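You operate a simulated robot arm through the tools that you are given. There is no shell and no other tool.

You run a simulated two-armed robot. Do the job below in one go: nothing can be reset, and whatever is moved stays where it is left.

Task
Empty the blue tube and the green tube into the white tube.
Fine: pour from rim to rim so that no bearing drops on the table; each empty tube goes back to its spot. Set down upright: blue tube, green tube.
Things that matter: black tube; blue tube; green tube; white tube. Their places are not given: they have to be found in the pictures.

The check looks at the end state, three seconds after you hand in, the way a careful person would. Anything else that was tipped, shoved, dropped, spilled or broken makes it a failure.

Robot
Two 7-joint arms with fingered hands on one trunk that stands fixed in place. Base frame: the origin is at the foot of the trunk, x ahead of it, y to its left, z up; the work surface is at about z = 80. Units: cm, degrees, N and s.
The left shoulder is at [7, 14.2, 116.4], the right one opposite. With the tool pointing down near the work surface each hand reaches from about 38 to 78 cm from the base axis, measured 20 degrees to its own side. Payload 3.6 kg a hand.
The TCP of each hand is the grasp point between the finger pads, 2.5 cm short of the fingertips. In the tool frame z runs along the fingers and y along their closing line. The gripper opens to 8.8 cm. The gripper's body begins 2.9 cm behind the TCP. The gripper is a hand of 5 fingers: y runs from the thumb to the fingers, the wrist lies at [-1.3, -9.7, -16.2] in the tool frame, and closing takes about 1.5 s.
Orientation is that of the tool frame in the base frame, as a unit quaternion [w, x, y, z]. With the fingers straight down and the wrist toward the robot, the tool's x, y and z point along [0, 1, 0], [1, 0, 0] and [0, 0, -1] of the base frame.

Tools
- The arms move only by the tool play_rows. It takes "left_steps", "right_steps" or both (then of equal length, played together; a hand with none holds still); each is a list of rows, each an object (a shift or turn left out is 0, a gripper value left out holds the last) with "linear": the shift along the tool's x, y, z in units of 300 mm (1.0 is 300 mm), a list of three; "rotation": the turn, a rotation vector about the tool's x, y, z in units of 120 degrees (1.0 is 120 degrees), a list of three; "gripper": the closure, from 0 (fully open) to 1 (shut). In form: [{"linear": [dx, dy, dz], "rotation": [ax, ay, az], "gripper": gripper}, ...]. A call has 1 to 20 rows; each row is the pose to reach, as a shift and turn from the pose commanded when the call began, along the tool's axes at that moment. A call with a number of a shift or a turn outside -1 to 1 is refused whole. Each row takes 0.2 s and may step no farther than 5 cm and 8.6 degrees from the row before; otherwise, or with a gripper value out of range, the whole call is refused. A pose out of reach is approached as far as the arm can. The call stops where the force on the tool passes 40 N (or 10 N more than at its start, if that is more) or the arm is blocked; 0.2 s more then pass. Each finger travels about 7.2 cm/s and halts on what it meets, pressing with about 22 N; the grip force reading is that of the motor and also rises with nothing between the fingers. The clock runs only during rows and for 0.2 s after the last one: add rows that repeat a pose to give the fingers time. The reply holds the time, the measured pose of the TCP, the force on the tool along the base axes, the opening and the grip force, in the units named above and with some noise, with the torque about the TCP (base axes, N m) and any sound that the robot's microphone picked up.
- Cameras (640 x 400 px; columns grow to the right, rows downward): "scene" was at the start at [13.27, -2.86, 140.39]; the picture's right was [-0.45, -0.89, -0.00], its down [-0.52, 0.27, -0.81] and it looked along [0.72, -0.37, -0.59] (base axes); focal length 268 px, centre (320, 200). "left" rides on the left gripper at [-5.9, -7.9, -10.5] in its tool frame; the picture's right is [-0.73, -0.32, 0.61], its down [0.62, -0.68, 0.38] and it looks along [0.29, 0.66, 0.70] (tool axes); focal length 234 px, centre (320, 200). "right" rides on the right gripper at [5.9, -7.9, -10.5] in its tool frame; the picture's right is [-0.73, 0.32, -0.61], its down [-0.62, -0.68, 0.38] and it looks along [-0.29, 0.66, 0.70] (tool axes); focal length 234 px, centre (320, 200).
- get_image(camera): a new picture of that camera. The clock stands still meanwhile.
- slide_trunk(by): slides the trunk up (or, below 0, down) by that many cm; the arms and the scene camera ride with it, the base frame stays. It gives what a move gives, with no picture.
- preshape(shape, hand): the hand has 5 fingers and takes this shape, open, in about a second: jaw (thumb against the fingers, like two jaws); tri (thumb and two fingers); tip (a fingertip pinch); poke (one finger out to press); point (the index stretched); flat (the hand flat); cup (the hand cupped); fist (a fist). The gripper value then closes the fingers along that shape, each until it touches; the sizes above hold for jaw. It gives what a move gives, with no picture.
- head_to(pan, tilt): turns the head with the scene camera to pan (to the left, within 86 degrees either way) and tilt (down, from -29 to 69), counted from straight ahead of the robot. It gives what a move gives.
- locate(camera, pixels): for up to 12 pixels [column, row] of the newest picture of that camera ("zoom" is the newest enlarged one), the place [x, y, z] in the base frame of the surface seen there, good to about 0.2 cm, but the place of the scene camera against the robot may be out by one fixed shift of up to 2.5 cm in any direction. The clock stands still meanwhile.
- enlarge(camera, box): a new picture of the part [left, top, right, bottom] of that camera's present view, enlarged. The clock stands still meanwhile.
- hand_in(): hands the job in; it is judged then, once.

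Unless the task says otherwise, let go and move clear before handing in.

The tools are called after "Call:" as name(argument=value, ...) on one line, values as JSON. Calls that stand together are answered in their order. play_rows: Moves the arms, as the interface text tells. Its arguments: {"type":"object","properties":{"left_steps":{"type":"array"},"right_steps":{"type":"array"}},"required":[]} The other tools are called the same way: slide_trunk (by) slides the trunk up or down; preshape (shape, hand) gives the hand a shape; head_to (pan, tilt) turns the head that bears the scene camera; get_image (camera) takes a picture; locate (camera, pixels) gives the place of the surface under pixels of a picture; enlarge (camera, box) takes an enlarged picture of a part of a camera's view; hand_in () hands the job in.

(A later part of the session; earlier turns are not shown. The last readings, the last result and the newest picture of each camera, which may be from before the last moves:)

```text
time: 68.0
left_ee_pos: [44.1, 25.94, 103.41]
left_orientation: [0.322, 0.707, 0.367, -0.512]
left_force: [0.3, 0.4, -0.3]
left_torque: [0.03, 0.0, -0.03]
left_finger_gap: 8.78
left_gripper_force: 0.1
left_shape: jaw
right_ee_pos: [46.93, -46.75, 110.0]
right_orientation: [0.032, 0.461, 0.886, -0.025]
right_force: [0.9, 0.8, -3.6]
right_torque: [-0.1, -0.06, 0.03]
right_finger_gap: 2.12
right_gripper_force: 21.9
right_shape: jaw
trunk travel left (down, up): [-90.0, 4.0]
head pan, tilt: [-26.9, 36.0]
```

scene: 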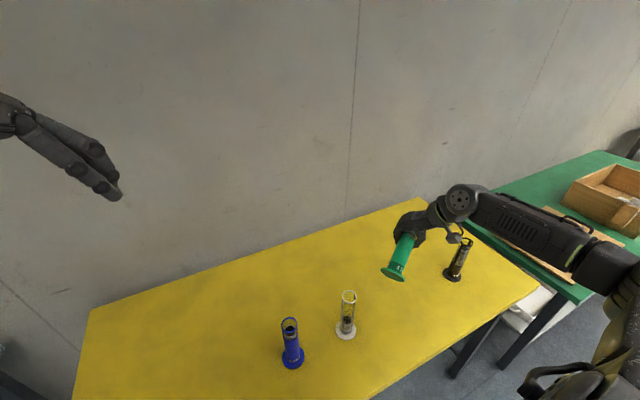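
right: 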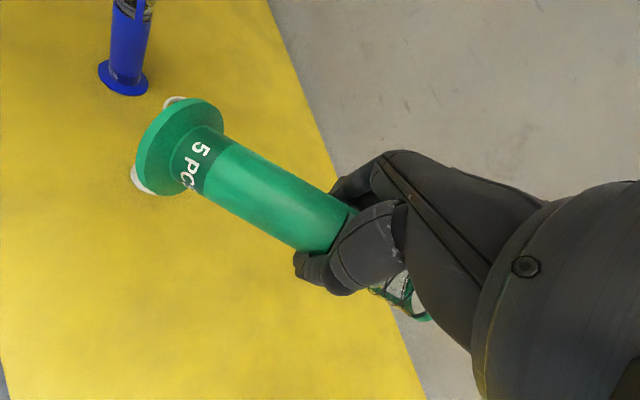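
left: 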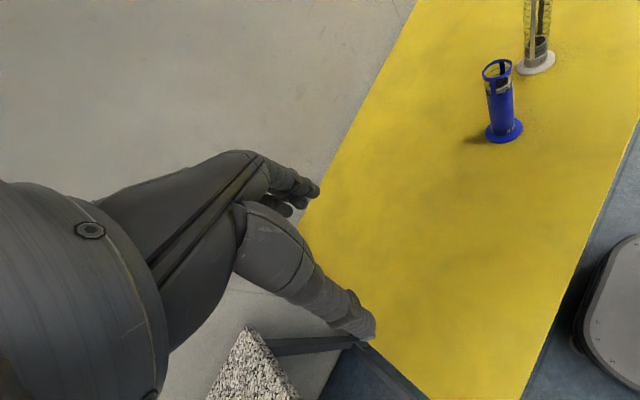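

The whole path is reachable without drift. I'll return the left arm to a viewing position at (36,8,128), looking along the row.

Call:
play_rows(left_steps=[{"linear": [-0.0955, 0.0149, 0.0407], "rotation": [0.0237, 0.0582, 0.0248]}, {"linear": [-0.191, 0.0298, 0.0814], "rotation": [0.0474, 0.1164, 0.0496]}, {"linear": [-0.2865, 0.0447, 0.1221], "rotation": [0.0711, 0.1746, 0.0744]}, {"linear": [-0.382, 0.0596, 0.1628], "rotation": [0.0948, 0.2328, 0.0992]}, {"linear": [-0.4775, 0.0745, 0.2035], "rotation": [0.1185, 0.291, 0.124]}, {"linear": [-0.573, 0.0894, 0.2442], "rotation": [0.1422, 0.3492, 0.1488]}, {"linear": [-0.6685, 0.1043, 0.2849], "rotation": [0.1659, 0.4074, 0.1736]}, {"linear": [-0.764, 0.1192, 0.3256], "rotation": [0.1896, 0.4656, 0.1984]}, {"linear": [-0.8595, 0.1341, 0.3663], "rotation": [0.2133, 0.5238, 0.2232]}, {"linear": [-0.955, 0.149, 0.407], "rotation": [0.237, 0.582, 0.248]}, {"linear": [-0.955, 0.149, 0.407], "rotation": [0.237, 0.582, 0.248]}])

Call:
get_image(camera="left")

```text
time: 70.4
left_ee_pos: [36.11, 7.92, 128.05]
left_orientation: [0.0, 0.985, 0.173, 0.001]
left_force: [-0.2, 0.6, 0.4]
left_torque: [0.0, -0.03, -0.02]
left_finger_gap: 8.78
left_gripper_force: 0.0
left_shape: jaw
right_ee_pos: [46.94, -46.84, 109.81]
right_orientation: [0.031, 0.461, 0.886, -0.025]
right_force: [0.6, -0.5, -2.8]
right_torque: [-0.1, -0.06, 0.04]
right_finger_gap: 2.11
right_gripper_force: 21.6
right_shape: jaw
trunk travel left (down, up): [-90.0, 4.0]
head pan, tilt: [-26.9, 36.0]
```

```text
taken
```

left: 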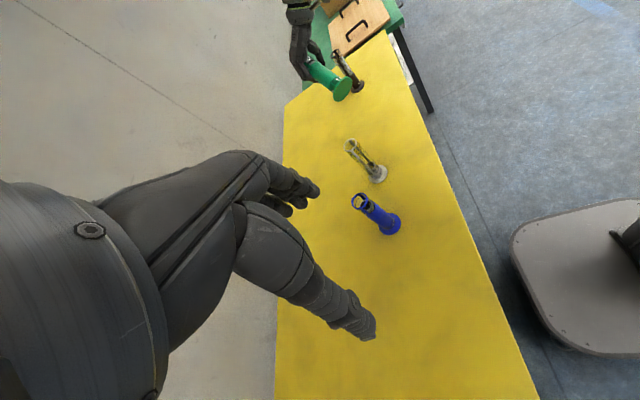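

From here I'll re-measure the white rim and the held green tube with the same camera, so their relative position is consistent.

Call:
enlarge(camera="left", box=[330, 125, 410, 190])

Call:
locate(camera="zoom", pixels=[[160, 90], [130, 110], [125, 140], [150, 165], [180, 150], [185, 120], [175, 100], [380, 350], [440, 330], [350, 325]])

Call:
enlarge(camera="left", box=[285, 45, 365, 110])

```text
6.15 times, centred on (370, 158) of left
```

zoom: 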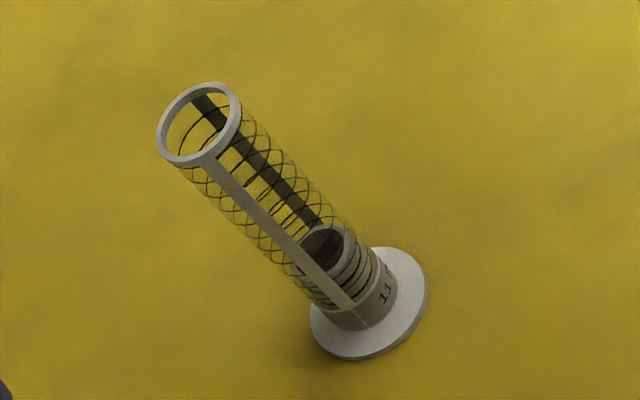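

```text
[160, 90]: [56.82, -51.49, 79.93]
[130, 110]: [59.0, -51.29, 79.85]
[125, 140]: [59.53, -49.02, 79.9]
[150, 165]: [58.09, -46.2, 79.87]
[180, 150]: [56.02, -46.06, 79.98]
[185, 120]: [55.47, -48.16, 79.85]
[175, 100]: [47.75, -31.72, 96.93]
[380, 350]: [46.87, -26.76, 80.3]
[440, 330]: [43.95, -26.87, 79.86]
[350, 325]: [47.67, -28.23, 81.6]
```

```text
6.15 times, centred on (325, 78) of left
```

zoom: 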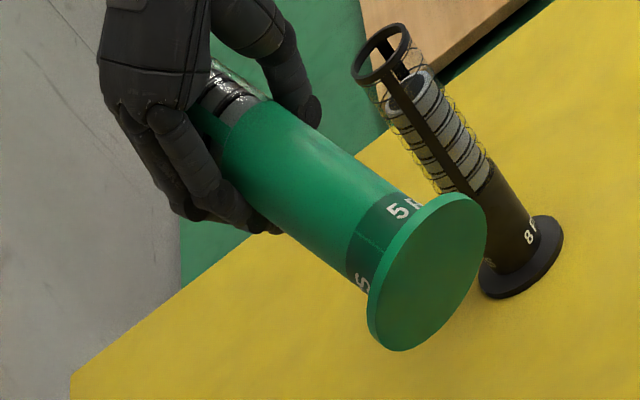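

Call:
locate(camera="zoom", pixels=[[427, 272], [472, 205], [382, 345], [400, 240], [450, 300], [362, 228], [330, 198], [300, 172], [270, 146], [245, 124]])

Call:
enlarge(camera="left", box=[330, 125, 410, 190])

Call:
locate(camera="zoom", pixels=[[210, 84], [184, 95], [164, 118], [158, 142], [170, 159], [195, 163], [220, 148], [236, 124], [240, 100], [312, 315], [425, 285], [350, 357]])

```text
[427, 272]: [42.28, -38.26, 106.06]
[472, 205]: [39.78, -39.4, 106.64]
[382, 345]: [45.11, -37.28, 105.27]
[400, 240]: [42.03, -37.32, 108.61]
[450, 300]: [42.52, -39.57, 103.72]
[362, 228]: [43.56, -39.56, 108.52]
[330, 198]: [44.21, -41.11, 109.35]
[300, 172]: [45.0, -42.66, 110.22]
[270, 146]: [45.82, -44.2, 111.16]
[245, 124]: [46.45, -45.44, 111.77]
```

```text
6.15 times, centred on (370, 158) of left
```

zoom: 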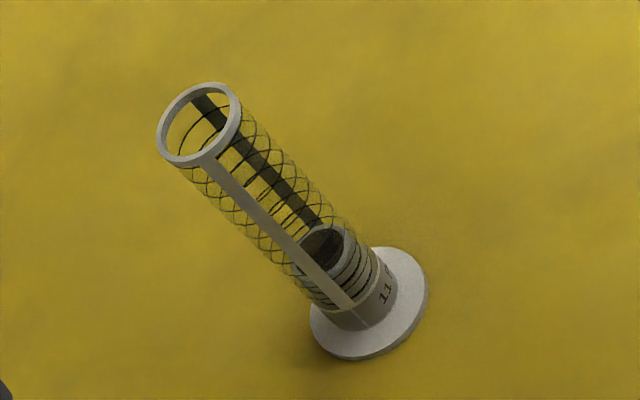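

```text
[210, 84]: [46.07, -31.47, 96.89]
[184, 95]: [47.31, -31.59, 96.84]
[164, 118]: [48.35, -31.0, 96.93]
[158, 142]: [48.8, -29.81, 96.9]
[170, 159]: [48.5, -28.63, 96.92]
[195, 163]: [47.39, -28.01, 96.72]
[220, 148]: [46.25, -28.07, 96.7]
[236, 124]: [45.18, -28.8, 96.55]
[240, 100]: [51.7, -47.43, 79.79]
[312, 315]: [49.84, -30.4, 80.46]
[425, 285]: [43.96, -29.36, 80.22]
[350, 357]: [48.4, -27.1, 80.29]
```

White's rim centre is (46.9,-29.8,96.9), and the green mouth offset matches my model within about 0.2. Now I'll carry the right arm along the rehearsed path to pre-pour, keeping the mouth 25° above horizontal.

Call:
play_rows(right_steps=[{"linear": [0.04, 0.017, 0.003], "gripper": 1.0}, {"linear": [0.1, 0.044, 0.008]}, {"linear": [0.17, 0.075, 0.013]}, {"linear": [0.24, 0.106, 0.019]}, {"linear": [0.31, 0.136, 0.024]}, {"linear": [0.38, 0.167, 0.03]}, {"linear": [0.45, 0.198, 0.035]}, {"linear": [0.52, 0.228, 0.041]}, {"linear": [0.59, 0.259, 0.046]}, {"linear": [0.66, 0.29, 0.051]}, {"linear": [0.73, 0.32, 0.057]}, {"linear": [0.77, 0.338, 0.06]}, {"linear": [0.786, 0.345, 0.061]}, {"linear": [0.786, 0.345, 0.061]}])

Call:
get_image(camera="scene")

Call:
get_image(camera="left")

Call:
get_image(camera="right")

```text
time: 73.4
left_ee_pos: [36.14, 7.97, 128.07]
left_orientation: [0.001, 0.985, 0.172, 0.0]
left_force: [-0.4, -0.4, -0.2]
left_torque: [0.01, -0.05, -0.03]
left_finger_gap: 8.77
left_gripper_force: 0.0
left_shape: jaw
right_ee_pos: [41.91, -21.65, 105.93]
right_orientation: [0.032, 0.461, 0.887, -0.025]
right_force: [-0.6, -0.4, -2.3]
right_torque: [-0.1, -0.04, -0.01]
right_finger_gap: 2.07
right_gripper_force: 21.7
right_shape: jaw
trunk travel left (down, up): [-90.0, 4.0]
head pan, tilt: [-26.9, 36.0]
```

```text
taken
```

scene: 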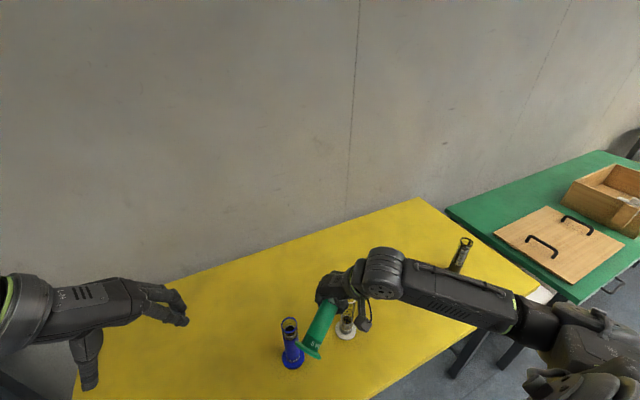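

```text
taken
```

left: 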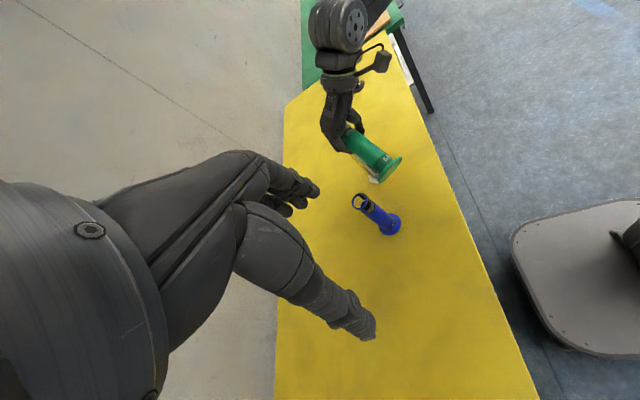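

```text
taken
```

right: 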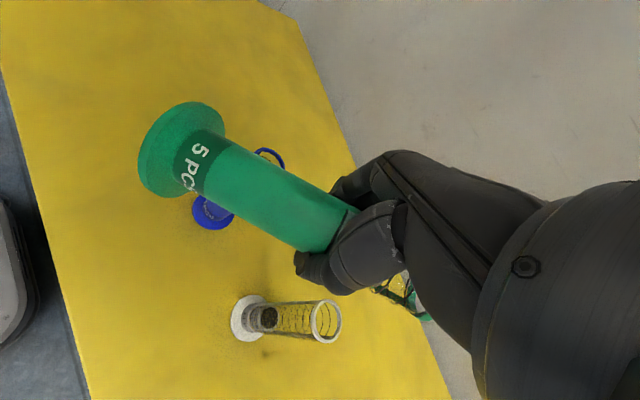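

It reached (41.9,-21.7,105.9) cleanly. The right camera sees the white tube at (290,318) and part of the green rim near (410,305). I'll zoom in on that to measure the mouth.

Call:
enlarge(camera="right", box=[355, 255, 445, 330])

Call:
enlarge(camera="scene", box=[280, 250, 390, 370])

```text
5.33 times, centred on (400, 292) of right
```

zoom: 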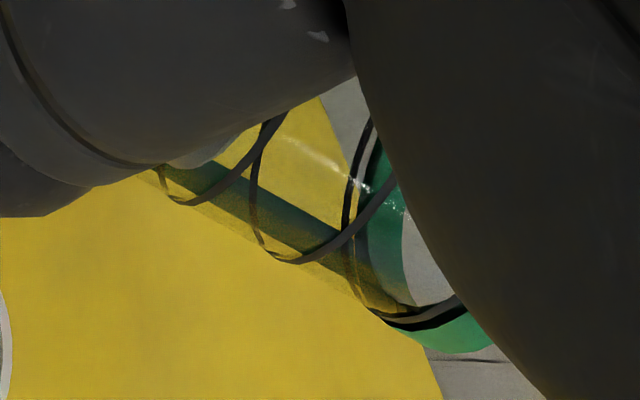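

```text
3.33 times, centred on (335, 310) of scene
```

zoom: 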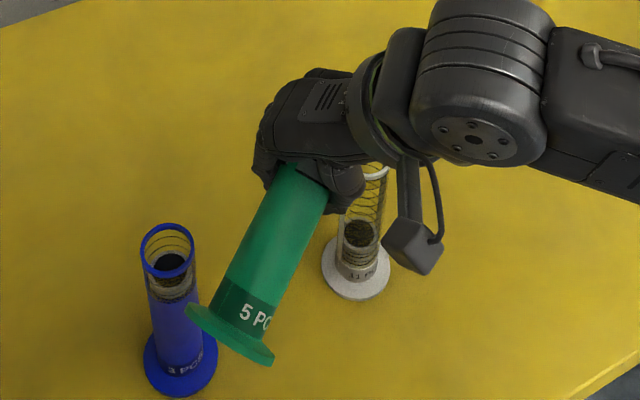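

I'll locate visible rim points of the held tube and the flange in these views.

Call:
locate(camera="zoom", pixels=[[232, 338], [190, 310], [270, 358], [265, 235], [255, 257], [275, 214], [285, 192], [245, 278], [365, 255], [240, 310]])

Call:
enlarge(camera="right", box=[355, 255, 445, 330])

Call:
locate(camera="zoom", pixels=[[480, 342], [455, 347], [435, 342], [470, 330], [425, 335], [385, 180], [380, 220], [395, 265], [490, 340], [410, 328]])

Call:
enlarge(camera="left", box=[310, 110, 410, 190])

```text
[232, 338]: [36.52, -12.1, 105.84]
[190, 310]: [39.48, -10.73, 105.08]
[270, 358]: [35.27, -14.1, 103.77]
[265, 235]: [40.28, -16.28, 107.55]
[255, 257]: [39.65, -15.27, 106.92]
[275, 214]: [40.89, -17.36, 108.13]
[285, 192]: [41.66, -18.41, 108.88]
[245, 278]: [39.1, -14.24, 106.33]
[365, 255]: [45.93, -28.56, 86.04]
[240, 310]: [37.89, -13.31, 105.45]
```

```text
5.33 times, centred on (400, 292) of right
```

zoom: 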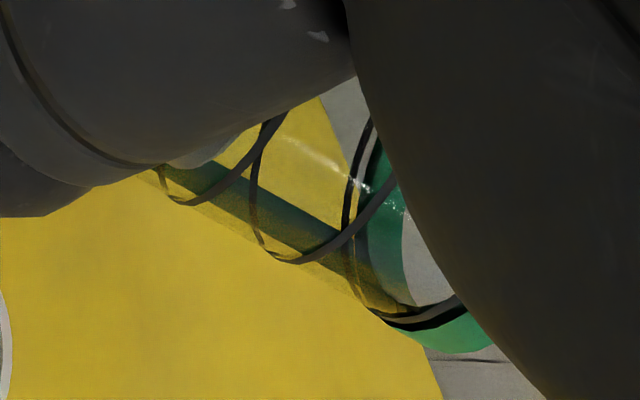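

```text
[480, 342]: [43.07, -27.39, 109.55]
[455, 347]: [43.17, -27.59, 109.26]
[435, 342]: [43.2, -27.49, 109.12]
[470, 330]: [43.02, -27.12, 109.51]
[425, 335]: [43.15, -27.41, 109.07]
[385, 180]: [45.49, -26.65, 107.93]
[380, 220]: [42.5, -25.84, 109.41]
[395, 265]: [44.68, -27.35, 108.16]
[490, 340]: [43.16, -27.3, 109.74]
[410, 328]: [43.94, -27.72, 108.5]
```

```text
5.00 times, centred on (360, 150) of left
```

zoom: 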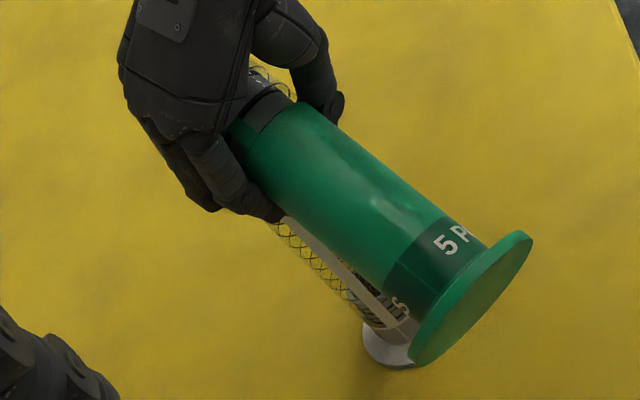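

The measured rim points (≈(43.15,-27.5,109.3)) match the predicted mouth edge within 0.2 cm. I'll descend to the pre-pour height.

Call:
play_rows(right_steps=[{"linear": [0.004, 0.001, 0.05], "gripper": 1.0}, {"linear": [0.008, 0.002, 0.11]}, {"linear": [0.013, 0.003, 0.17]}, {"linear": [0.018, 0.003, 0.23]}, {"linear": [0.0216, 0.004, 0.267]}, {"linear": [0.0216, 0.004, 0.267]}])

Call:
enlarge(camera="scene", box=[280, 270, 390, 390])

Call:
get_image(camera="right")

Call:
enlarge(camera="left", box=[310, 110, 410, 190])

```text
time: 74.8
left_ee_pos: [36.18, 7.98, 128.04]
left_orientation: [0.0, 0.985, 0.172, 0.0]
left_force: [-0.1, -0.2, -0.2]
left_torque: [-0.05, -0.02, 0.01]
left_finger_gap: 8.8
left_gripper_force: 0.1
left_shape: jaw
right_ee_pos: [41.97, -21.7, 97.99]
right_orientation: [0.032, 0.461, 0.887, -0.024]
right_force: [-0.5, 0.2, -3.4]
right_torque: [-0.09, -0.04, 0.0]
right_finger_gap: 2.09
right_gripper_force: 21.8
right_shape: jaw
trunk travel left (down, up): [-90.0, 4.0]
head pan, tilt: [-26.9, 36.0]
```

```text
3.33 times, centred on (335, 330) of scene
```

zoom: 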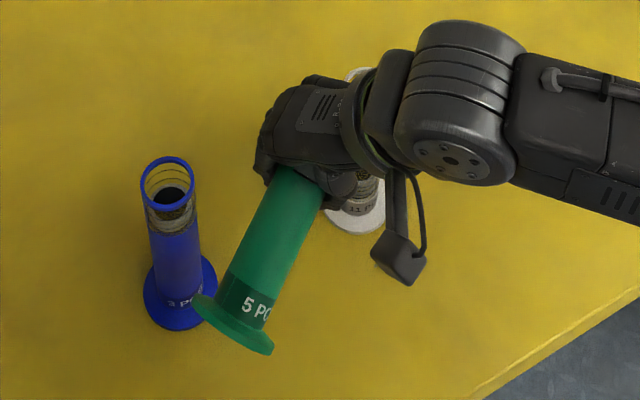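

```text
taken
```

right: 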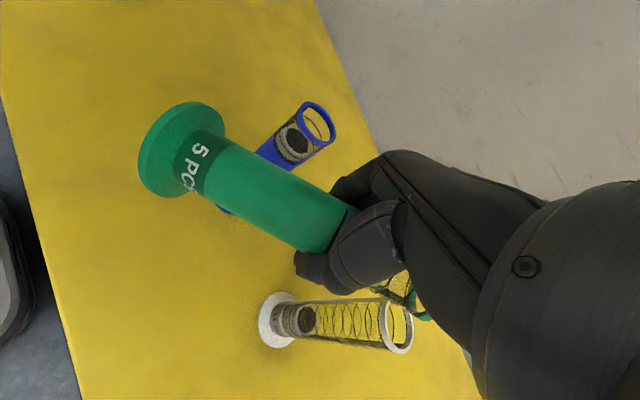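

```text
5.00 times, centred on (360, 150) of left
```

zoom: 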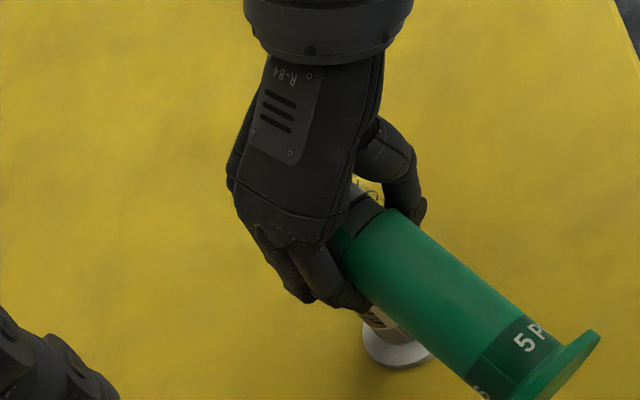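

In the right camera both rims are now in view: green at about (410,305) and white at about (397,327). I'll measure their relative position with this one camera.

Call:
enlarge(camera="right", box=[350, 265, 446, 361])

Call:
locate(camera="zoom", pixels=[[310, 185], [230, 215], [320, 350], [390, 330], [300, 215], [180, 345], [120, 250]])

```text
4.17 times, centred on (398, 313) of right
```

zoom: 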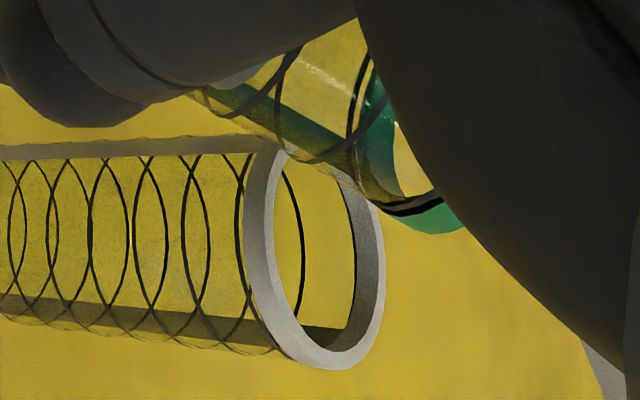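

```text
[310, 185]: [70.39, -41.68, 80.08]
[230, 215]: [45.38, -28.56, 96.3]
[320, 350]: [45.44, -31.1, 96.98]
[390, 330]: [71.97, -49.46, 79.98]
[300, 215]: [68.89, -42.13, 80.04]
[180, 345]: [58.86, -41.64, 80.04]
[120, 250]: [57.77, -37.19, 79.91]
```

Call:
locate(camera="zoom", pixels=[[255, 200], [262, 270], [290, 330], [330, 362], [362, 335], [376, 280], [372, 225], [268, 160], [440, 222], [415, 222], [455, 228], [385, 160]])

```text
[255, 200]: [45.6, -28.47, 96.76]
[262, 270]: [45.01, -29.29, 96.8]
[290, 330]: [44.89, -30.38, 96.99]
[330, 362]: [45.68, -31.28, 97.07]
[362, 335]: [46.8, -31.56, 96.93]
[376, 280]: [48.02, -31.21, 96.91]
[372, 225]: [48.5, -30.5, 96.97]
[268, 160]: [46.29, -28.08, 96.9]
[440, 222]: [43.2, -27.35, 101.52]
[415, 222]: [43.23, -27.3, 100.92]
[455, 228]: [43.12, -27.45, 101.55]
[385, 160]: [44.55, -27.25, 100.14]
```

Both rims check out: white centre ≈(46.8,-29.85,96.95), and the green mouth edge is where predicted. Before pouring I want the bearing size relative to the tube bore, so I'll zoom in on the white tube's stack.

Call:
enlarge(camera="right", box=[255, 280, 345, 360])

Call:
enlarge(camera="right", box=[265, 90, 345, 170])

```text
5.00 times, centred on (300, 320) of right
```

zoom: 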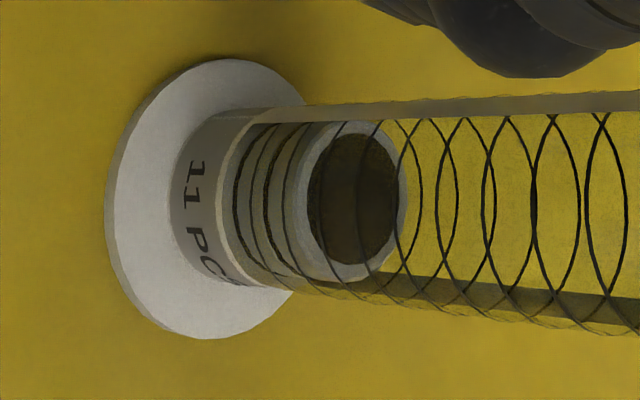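

```text
5.00 times, centred on (305, 130) of right
```

zoom: 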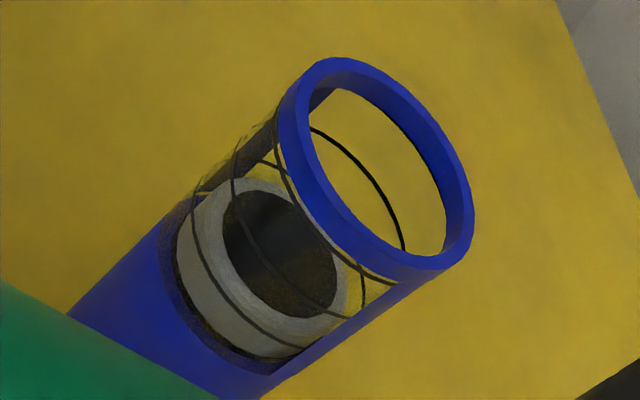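

The zoom shows each bearing nearly filling the tube bore. I'll measure the bearing top ring in white to get the real clearance.

Call:
enlarge(camera="right", box=[270, 290, 320, 350])

Call:
enlarge(camera="right", box=[280, 100, 340, 170])

```text
6.67 times, centred on (295, 320) of right
```

zoom: 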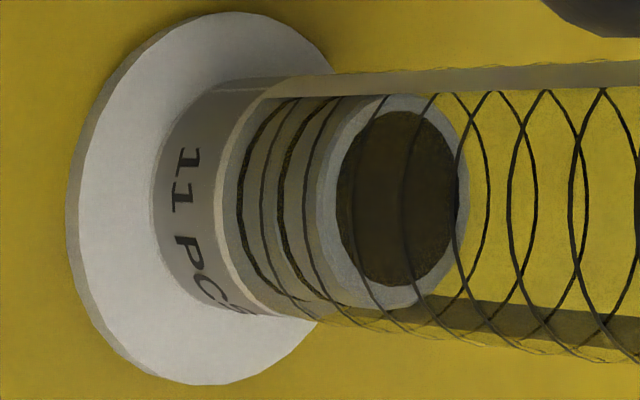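

```text
5.71 times, centred on (310, 135) of right
```

zoom: 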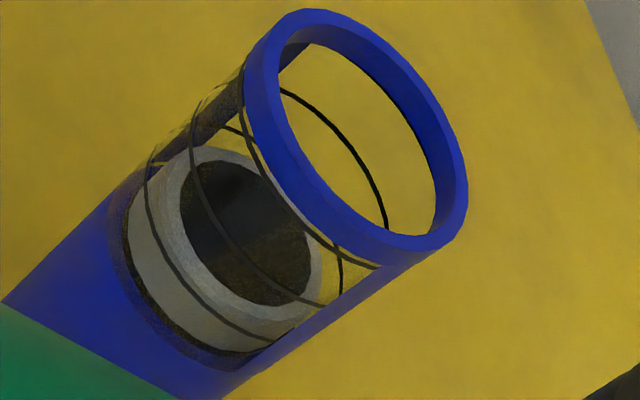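

Call:
locate(camera="zoom", pixels=[[200, 152], [165, 172], [170, 225], [200, 270], [240, 305], [280, 318], [312, 295], [318, 262], [235, 155], [150, 240], [200, 320], [245, 220]])

Call:
enlarge(camera="right", box=[270, 290, 320, 350])

Call:
locate(camera="zoom", pixels=[[390, 100], [440, 125], [462, 170], [462, 230], [440, 280], [400, 302], [360, 298], [330, 260], [325, 200], [340, 140], [300, 240], [265, 230]])

```text
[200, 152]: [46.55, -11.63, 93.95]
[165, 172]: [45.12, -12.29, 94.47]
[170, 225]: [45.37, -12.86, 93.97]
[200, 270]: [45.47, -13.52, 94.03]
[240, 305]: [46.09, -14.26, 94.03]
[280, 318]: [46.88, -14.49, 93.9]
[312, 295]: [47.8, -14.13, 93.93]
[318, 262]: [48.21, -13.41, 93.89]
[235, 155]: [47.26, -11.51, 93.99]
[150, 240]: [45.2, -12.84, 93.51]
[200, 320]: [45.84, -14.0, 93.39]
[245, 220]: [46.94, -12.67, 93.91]
```

```text
6.67 times, centred on (295, 320) of right
```

zoom: 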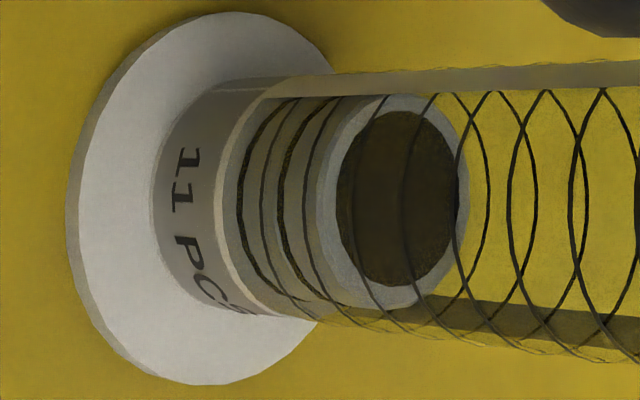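

```text
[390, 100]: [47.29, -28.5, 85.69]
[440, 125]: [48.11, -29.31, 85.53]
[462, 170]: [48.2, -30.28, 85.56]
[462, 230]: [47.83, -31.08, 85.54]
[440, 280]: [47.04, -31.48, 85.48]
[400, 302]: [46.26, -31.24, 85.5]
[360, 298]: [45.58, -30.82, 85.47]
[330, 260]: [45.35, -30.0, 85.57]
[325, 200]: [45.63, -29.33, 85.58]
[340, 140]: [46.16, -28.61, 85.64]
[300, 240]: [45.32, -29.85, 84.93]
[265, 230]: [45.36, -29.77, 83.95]
```

The bearings measure about 2.95 cm across and 1.2 thick in a 3.3 bore, with about 3 in white, 2 in blue and 4 in green, so there's room. I'll bring the lip to just over white's near rim, with the mouth still 10° above horizontal, and check.

Call:
play_rows(right_steps=[{"linear": [-0.008, -0.0007, 0.006], "rotation": [-0.0027, 0.0311, -0.0003], "gripper": 1.0}, {"linear": [-0.016, -0.0013, 0.012], "rotation": [-0.0055, 0.0622, -0.0005]}, {"linear": [-0.0235, -0.002, 0.018], "rotation": [-0.0082, 0.0933, -0.0008]}, {"linear": [-0.031, -0.0026, 0.0239], "rotation": [-0.0109, 0.1244, -0.001]}, {"linear": [-0.031, -0.0026, 0.0239], "rotation": [-0.0109, 0.1244, -0.001]}])

Call:
enlarge(camera="right", box=[350, 265, 446, 361])

Call:
enlarge(camera="scene", box=[280, 270, 390, 390])

```text
time: 76.0
left_ee_pos: [36.1, 7.96, 128.13]
left_orientation: [0.0, 0.985, 0.174, -0.001]
left_force: [0.3, -0.4, 0.7]
left_torque: [-0.02, 0.04, 0.01]
left_finger_gap: 8.79
left_gripper_force: 0.0
left_shape: jaw
right_ee_pos: [42.63, -22.45, 97.31]
right_orientation: [-0.078, 0.46, 0.883, 0.046]
right_force: [0.9, 0.6, -3.0]
right_torque: [-0.1, -0.06, -0.01]
right_finger_gap: 2.09
right_gripper_force: 22.4
right_shape: jaw
trunk travel left (down, up): [-90.0, 4.0]
head pan, tilt: [-26.9, 36.0]
```

```text
4.17 times, centred on (398, 313) of right
```

zoom: 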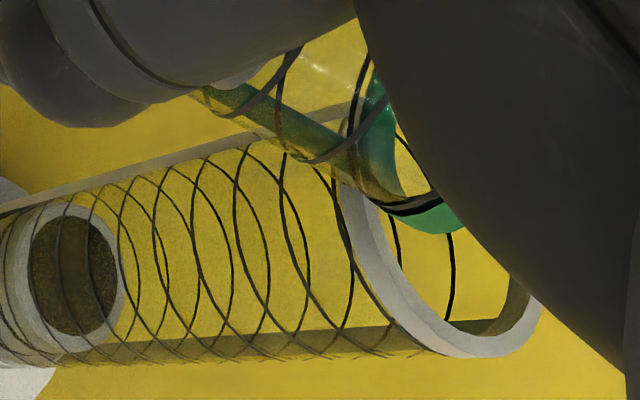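

```text
3.33 times, centred on (335, 330) of scene
```

zoom: 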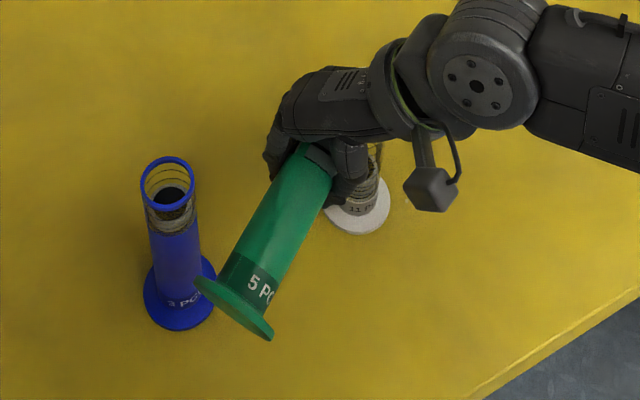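

The rims are now close together in the right zoom: the green rim edge at (430,215), the white rim from (350,210) to (530,330). I'll measure both.

Call:
locate(camera="zoom", pixels=[[232, 338], [195, 285], [270, 335], [310, 165], [300, 185], [285, 213], [275, 235], [262, 260]])

Call:
enlarge(camera="right", box=[350, 265, 446, 361])

Call:
locate(camera="zoom", pixels=[[435, 222], [418, 222], [455, 225], [400, 205], [352, 205], [362, 240], [385, 290], [430, 335], [480, 348], [525, 325], [536, 300], [445, 212]])

```text
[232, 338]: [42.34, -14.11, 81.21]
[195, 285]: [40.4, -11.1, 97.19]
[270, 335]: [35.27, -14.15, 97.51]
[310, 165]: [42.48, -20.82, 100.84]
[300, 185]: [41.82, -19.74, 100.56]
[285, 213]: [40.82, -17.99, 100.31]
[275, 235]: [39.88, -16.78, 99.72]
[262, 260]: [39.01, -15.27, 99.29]
```

```text
4.17 times, centred on (398, 313) of right
```

zoom: 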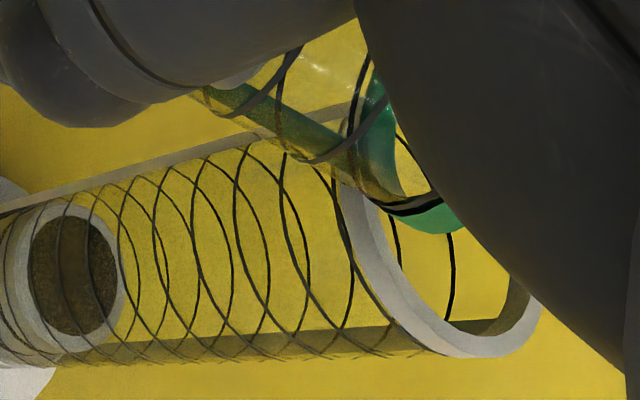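

```text
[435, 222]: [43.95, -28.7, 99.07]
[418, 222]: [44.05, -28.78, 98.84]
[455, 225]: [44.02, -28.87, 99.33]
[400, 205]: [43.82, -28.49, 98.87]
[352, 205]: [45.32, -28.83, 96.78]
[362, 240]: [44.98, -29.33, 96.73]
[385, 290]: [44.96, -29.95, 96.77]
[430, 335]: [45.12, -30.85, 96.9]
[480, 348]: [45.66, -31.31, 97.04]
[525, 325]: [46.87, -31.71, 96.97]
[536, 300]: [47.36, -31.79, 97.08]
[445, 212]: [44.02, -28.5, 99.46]
```

The mouth is 13° above horizontal, laterally centred on white within 0.1, with the lip 0.3 above white's near rim. Now I'll pour: pivot about the lip at about 40°/s to 55° past horizontal and hold.

Call:
play_rows(right_steps=[{"linear": [0.0028, 0, -0.0391], "rotation": [-0.0057, 0.0664, -0.0004], "gripper": 1.0}, {"linear": [0.0017, -0.0003, -0.0698], "rotation": [-0.0114, 0.1328, -0.0008]}, {"linear": [-0.0039, -0.001, -0.1003], "rotation": [-0.0171, 0.1992, -0.0012]}, {"linear": [-0.0134, -0.002, -0.1295], "rotation": [-0.0228, 0.2656, -0.0016]}, {"linear": [-0.0268, -0.0033, -0.1574], "rotation": [-0.0285, 0.332, -0.002]}, {"linear": [-0.0441, -0.005, -0.1829], "rotation": [-0.0342, 0.3984, -0.0024]}, {"linear": [-0.0646, -0.0069, -0.2056], "rotation": [-0.0399, 0.4649, -0.0028]}, {"linear": [-0.0883, -0.0091, -0.2252], "rotation": [-0.0456, 0.5312, -0.0033]}, {"linear": [-0.1009, -0.0102, -0.234], "rotation": [-0.0484, 0.5645, -0.0035]}, {"linear": [-0.1009, -0.0102, -0.234], "rotation": [-0.0484, 0.5645, -0.0035]}, {"linear": [-0.1009, -0.0102, -0.234], "rotation": [-0.0484, 0.5645, -0.0035]}, {"linear": [-0.1009, -0.0102, -0.234], "rotation": [-0.0484, 0.5645, -0.0035]}, {"linear": [-0.1009, -0.0102, -0.234], "rotation": [-0.0484, 0.5645, -0.0035]}])

Call:
get_image(camera="right")

Call:
get_image(camera="left")

Call:
get_image(camera="scene")

```text
time: 78.8
left_ee_pos: [36.12, 8.11, 128.04]
left_orientation: [0.0, 0.985, 0.173, 0.0]
left_force: [-0.6, -0.6, -0.1]
left_torque: [-0.03, 0.01, -0.02]
left_finger_gap: 8.78
left_gripper_force: 0.1
left_shape: jaw
right_ee_pos: [44.6, -26.3, 103.65]
right_orientation: [-0.535, 0.357, 0.688, 0.335]
right_force: [-1.0, 0.0, -3.4]
right_torque: [-0.03, 0.0, 0.0]
right_finger_gap: 2.06
right_gripper_force: 21.8
right_shape: jaw
trunk travel left (down, up): [-90.0, 4.0]
head pan, tilt: [-26.9, 36.0]
```

```text
taken
```

right: 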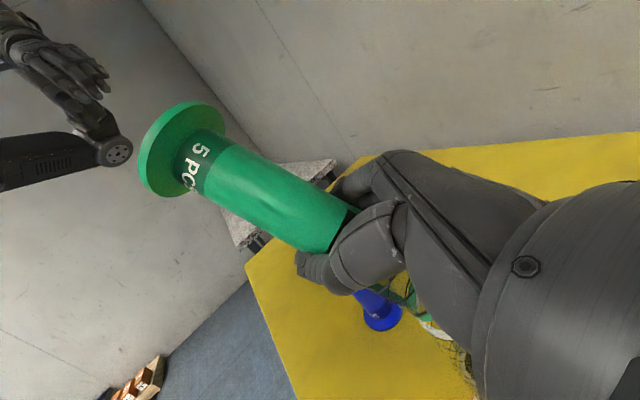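

```text
taken
```

left: 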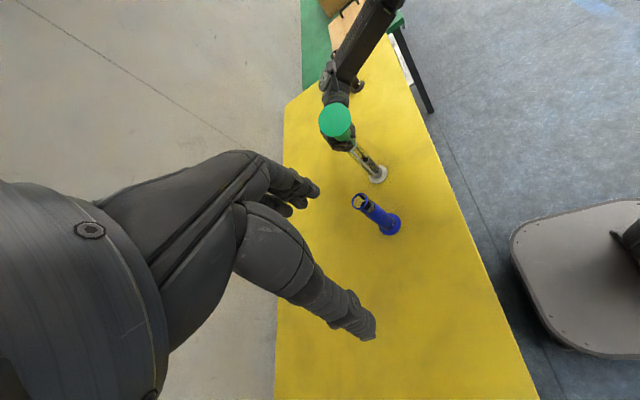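

```text
taken
```

scene: 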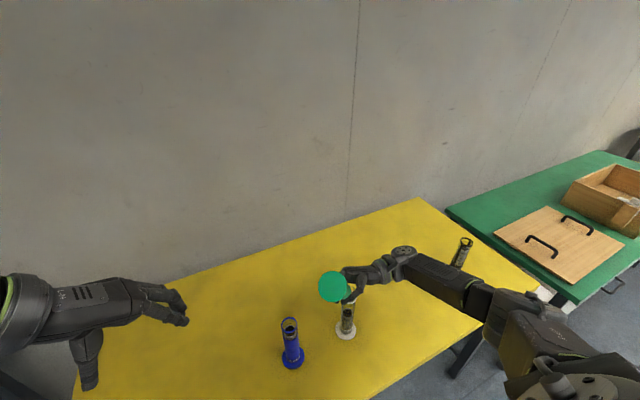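

Force still reads -3.4 N, so some bearings may not have left. I'll zoom in on the white tube and the mouth from all views.

Call:
enlarge(camera="left", box=[310, 95, 400, 190])

Call:
enlarge(camera="scene", box=[305, 255, 385, 350])

Call:
enlarge(camera="right", box=[340, 260, 480, 380])

```text
4.21 times, centred on (355, 142) of left
```

zoom: 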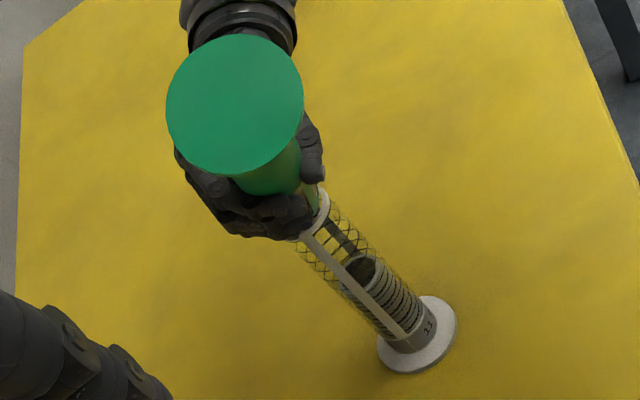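

```text
4.21 times, centred on (345, 302) of scene
```

zoom: 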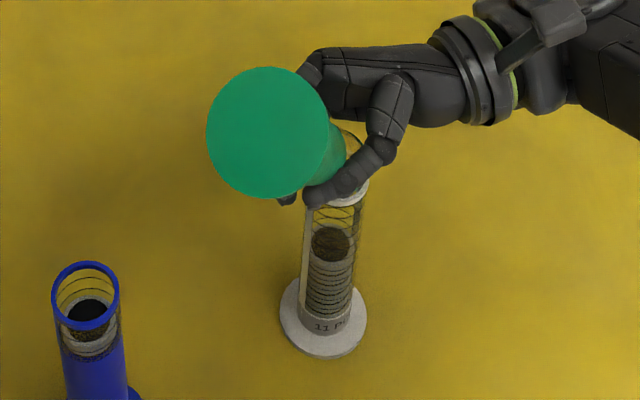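

```text
3.33 times, centred on (410, 320) of right
```

zoom: 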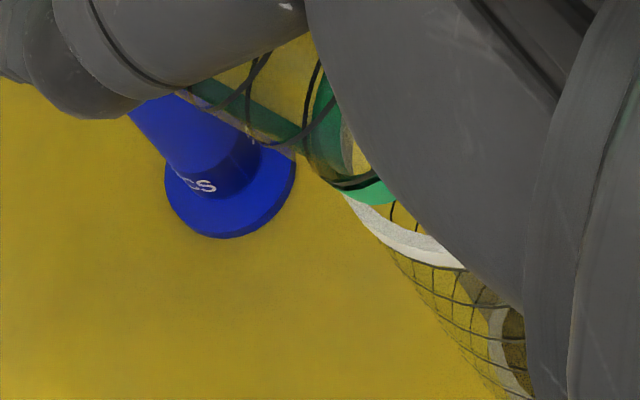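

White's stack is now clearly taller and lies flat. I'll measure its top height to count what arrived (7 bearings would be z≈90.3).

Call:
enlarge(camera="scene", box=[325, 300, 365, 345])

Call:
locate(camera="zoom", pixels=[[335, 100], [310, 90], [300, 110], [340, 120], [360, 110], [320, 70]])

Call:
enlarge(camera="left", box=[350, 135, 400, 185])

```text
8.89 times, centred on (345, 322) of scene
```

zoom: 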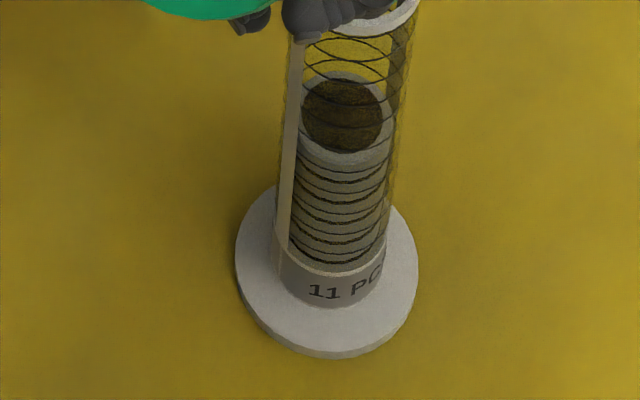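

```text
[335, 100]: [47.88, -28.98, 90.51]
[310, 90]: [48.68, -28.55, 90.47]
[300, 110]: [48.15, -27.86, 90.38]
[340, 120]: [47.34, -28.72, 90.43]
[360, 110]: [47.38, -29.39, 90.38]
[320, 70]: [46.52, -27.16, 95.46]
```

```text
8.00 times, centred on (375, 160) of left
```

zoom: 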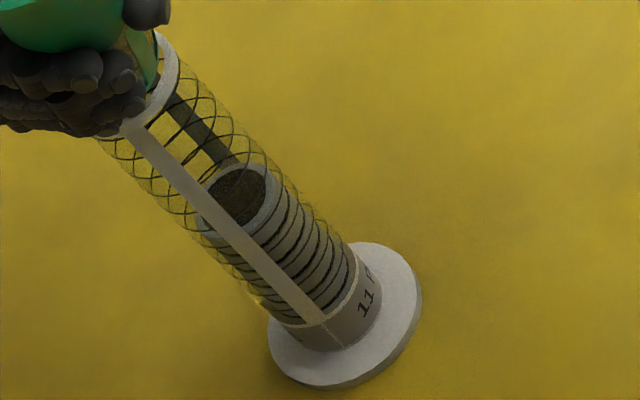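

The stack top is at z≈89.3 (scene value minus its shift), a rise of about 3.75. I need the bearing thickness to be sure all 4 left, so I'll zoom in more on the stack and on the green tube's interior.

Call:
enlarge(camera="scene", box=[333, 305, 358, 335])

Call:
enlarge(camera="left", box=[363, 150, 393, 180])

Call:
enlarge(camera="right", box=[375, 260, 435, 330])

```text
13.33 times, centred on (346, 320) of scene
```

zoom: 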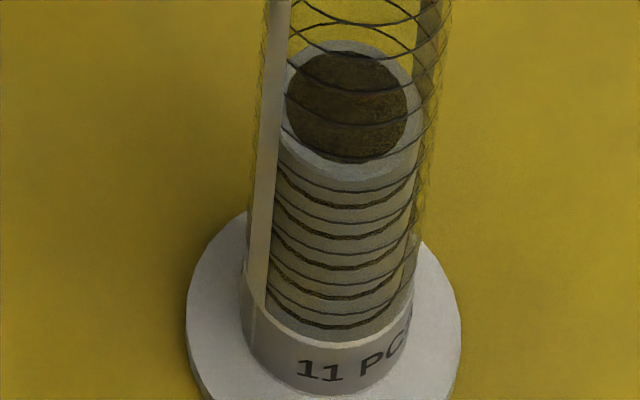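

```text
13.33 times, centred on (378, 165) of left
```

zoom: 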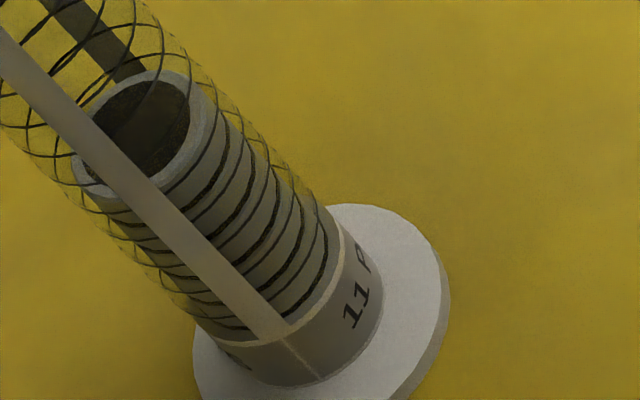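

```text
5.71 times, centred on (405, 295) of right
```

zoom: 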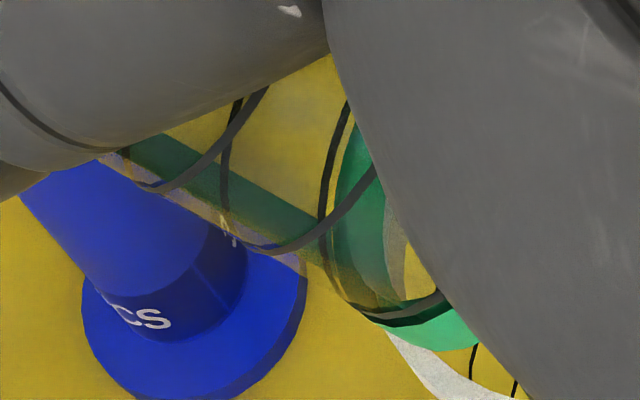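

Counting the dark gaps, 5 are now visible (6 bearings), where 4 arriving would make 7, so one bearing may still be in the green tube. I'll measure the tube's actual tilt and look for any stray bearing.

Call:
enlarge(camera="left", box=[310, 95, 370, 155])

Call:
locate(camera="zoom", pixels=[[250, 75], [130, 160], [180, 240], [340, 175], [330, 100], [235, 165], [290, 255], [330, 250], [380, 285]])

Call:
play_rows(right_steps=[{"gripper": 1.0}, {"gripper": 1.0}, {"gripper": 1.0}])

Call:
enlarge(camera="scene", box=[300, 230, 460, 370])

```text
6.67 times, centred on (340, 125) of left
```

zoom: 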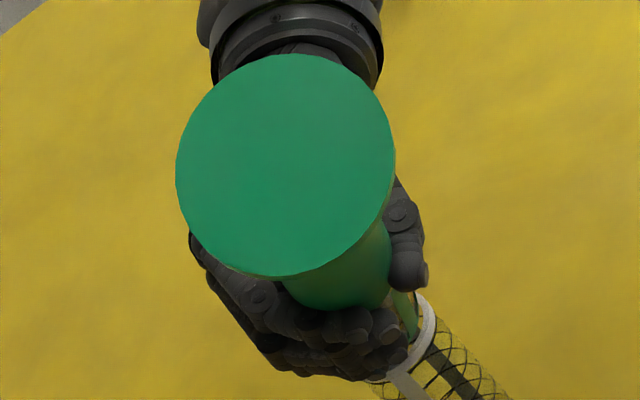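

```text
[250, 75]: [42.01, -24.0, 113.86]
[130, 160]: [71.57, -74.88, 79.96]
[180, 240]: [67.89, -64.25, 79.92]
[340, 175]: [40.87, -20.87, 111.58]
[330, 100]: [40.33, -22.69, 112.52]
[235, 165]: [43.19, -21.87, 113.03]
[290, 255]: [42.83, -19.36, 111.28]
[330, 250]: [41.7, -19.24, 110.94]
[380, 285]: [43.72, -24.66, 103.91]
```

```text
time: 79.6
left_ee_pos: [36.06, 7.97, 128.08]
left_orientation: [-0.001, 0.985, 0.173, -0.001]
left_force: [0.2, 0.5, 0.0]
left_torque: [-0.01, 0.01, 0.0]
left_finger_gap: 8.79
left_gripper_force: 0.0
left_shape: jaw
right_ee_pos: [44.74, -26.25, 103.63]
right_orientation: [-0.535, 0.357, 0.688, 0.336]
right_force: [0.4, -1.0, -2.8]
right_torque: [-0.05, -0.04, 0.0]
right_finger_gap: 2.09
right_gripper_force: 22.0
right_shape: jaw
trunk travel left (down, up): [-90.0, 4.0]
head pan, tilt: [-26.9, 36.0]
```

```text
2.86 times, centred on (380, 300) of scene
```

zoom: 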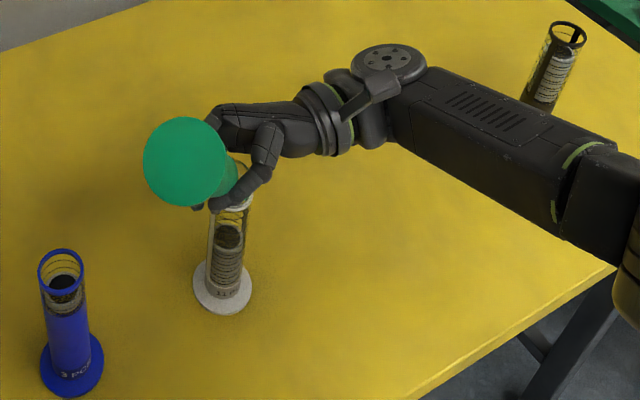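

The tube really is at 55°, and no stray bearing is on the table. A short jiggle about the lip should free anything still in the green tube.

Call:
play_rows(right_steps=[{"linear": [-0.0074, -0.0005, 0.0299], "rotation": [0.0057, -0.0664, 0.0004], "gripper": 1.0}, {"linear": [0, 0, 0], "rotation": [0, 0, 0]}, {"linear": [-0.0074, -0.0005, 0.0299], "rotation": [0.0057, -0.0664, 0.0004]}, {"linear": [0, 0, 0], "rotation": [0, 0, 0]}, {"linear": [-0.0074, -0.0005, 0.0299], "rotation": [0.0057, -0.0664, 0.0004]}, {"linear": [0, 0, 0], "rotation": [0, 0, 0]}, {"linear": [0, 0, 0], "rotation": [0, 0, 0]}, {"linear": [0, 0, 0], "rotation": [0, 0, 0]}])

Call:
enlarge(camera="scene", box=[333, 305, 358, 335])

Call:
locate(camera="zoom", pixels=[[300, 75], [345, 110], [330, 165], [300, 155], [400, 130], [345, 60], [150, 300], [330, 322]])

```text
time: 81.4
left_ee_pos: [36.1, 8.05, 128.0]
left_orientation: [-0.001, 0.985, 0.173, 0.001]
left_force: [0.2, 0.3, 0.3]
left_torque: [-0.01, 0.08, -0.01]
left_finger_gap: 8.76
left_gripper_force: 0.0
left_shape: jaw
right_ee_pos: [44.59, -26.12, 103.65]
right_orientation: [-0.535, 0.355, 0.689, 0.335]
right_force: [-0.2, 0.7, -2.6]
right_torque: [-0.08, 0.01, 0.02]
right_finger_gap: 2.07
right_gripper_force: 22.0
right_shape: jaw
trunk travel left (down, up): [-90.0, 4.0]
head pan, tilt: [-26.9, 36.0]
```

```text
13.33 times, centred on (346, 320) of scene
```

zoom: 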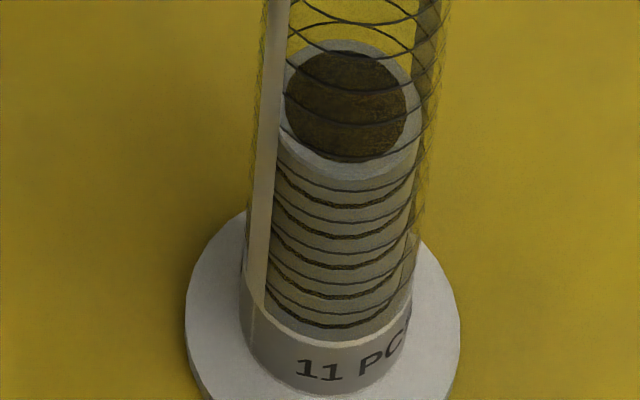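

```text
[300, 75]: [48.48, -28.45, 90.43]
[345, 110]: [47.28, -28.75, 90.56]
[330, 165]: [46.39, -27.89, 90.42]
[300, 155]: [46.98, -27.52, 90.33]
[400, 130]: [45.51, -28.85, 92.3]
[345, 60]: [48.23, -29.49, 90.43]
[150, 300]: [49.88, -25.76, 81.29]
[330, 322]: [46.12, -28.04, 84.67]
```

No change: the stack is the same (top raw 90.4). I'll tilt the green tube back up, lift clear, then look into its mouth from above.

Call:
play_rows(right_steps=[{"linear": [0.0023, 0.0004, 0.0279], "rotation": [0.0057, -0.0664, 0.0004], "gripper": 1.0}, {"linear": [0.0006, 0.0004, 0.0545], "rotation": [0.0114, -0.1328, 0.0008]}, {"linear": [-0.0048, 0.0001, 0.0792], "rotation": [0.0171, -0.1992, 0.0012]}, {"linear": [-0.0142, -0.0006, 0.1015], "rotation": [0.0228, -0.2656, 0.0016]}, {"linear": [-0.0265, -0.0015, 0.1209], "rotation": [0.0285, -0.332, 0.002]}, {"linear": [-0.0415, -0.0027, 0.1371], "rotation": [0.0342, -0.3984, 0.0024]}, {"linear": [-0.0586, -0.0041, 0.1496], "rotation": [0.0399, -0.4649, 0.0028]}, {"linear": [-0.0778, -0.0057, 0.1582], "rotation": [0.0456, -0.5312, 0.0033]}, {"linear": [-0.0894, -0.0067, 0.1613], "rotation": [0.0484, -0.5645, 0.0035]}, {"linear": [-0.0894, -0.0067, 0.1613], "rotation": [0.0484, -0.5645, 0.0035]}])

Call:
get_image(camera="right")

Call:
get_image(camera="scene")

```text
time: 83.6
left_ee_pos: [36.23, 8.0, 128.03]
left_orientation: [0.0, 0.985, 0.173, 0.0]
left_force: [0.2, 0.6, 0.5]
left_torque: [0.03, -0.01, 0.01]
left_finger_gap: 8.79
left_gripper_force: 0.0
left_shape: jaw
right_ee_pos: [42.46, -22.61, 100.13]
right_orientation: [-0.078, 0.459, 0.884, 0.045]
right_force: [1.2, -0.7, -2.8]
right_torque: [-0.13, -0.06, 0.01]
right_finger_gap: 2.1
right_gripper_force: 22.2
right_shape: jaw
trunk travel left (down, up): [-90.0, 4.0]
head pan, tilt: [-26.9, 36.0]
```

```text
taken
```

right: 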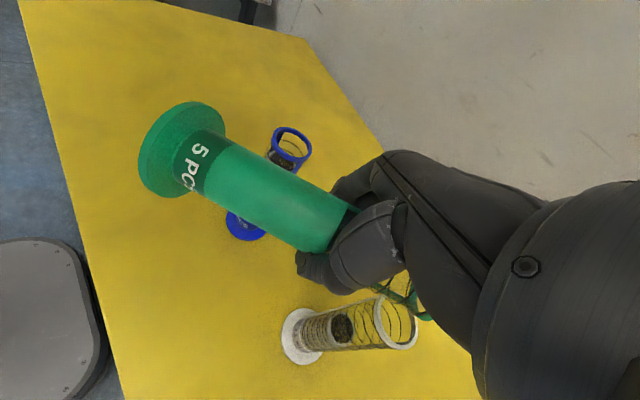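

```text
taken
```

scene: 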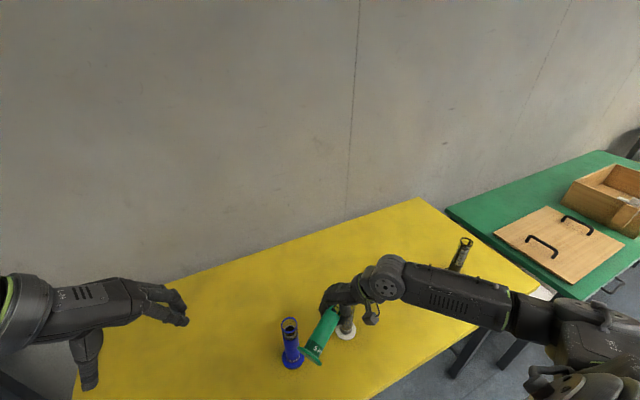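

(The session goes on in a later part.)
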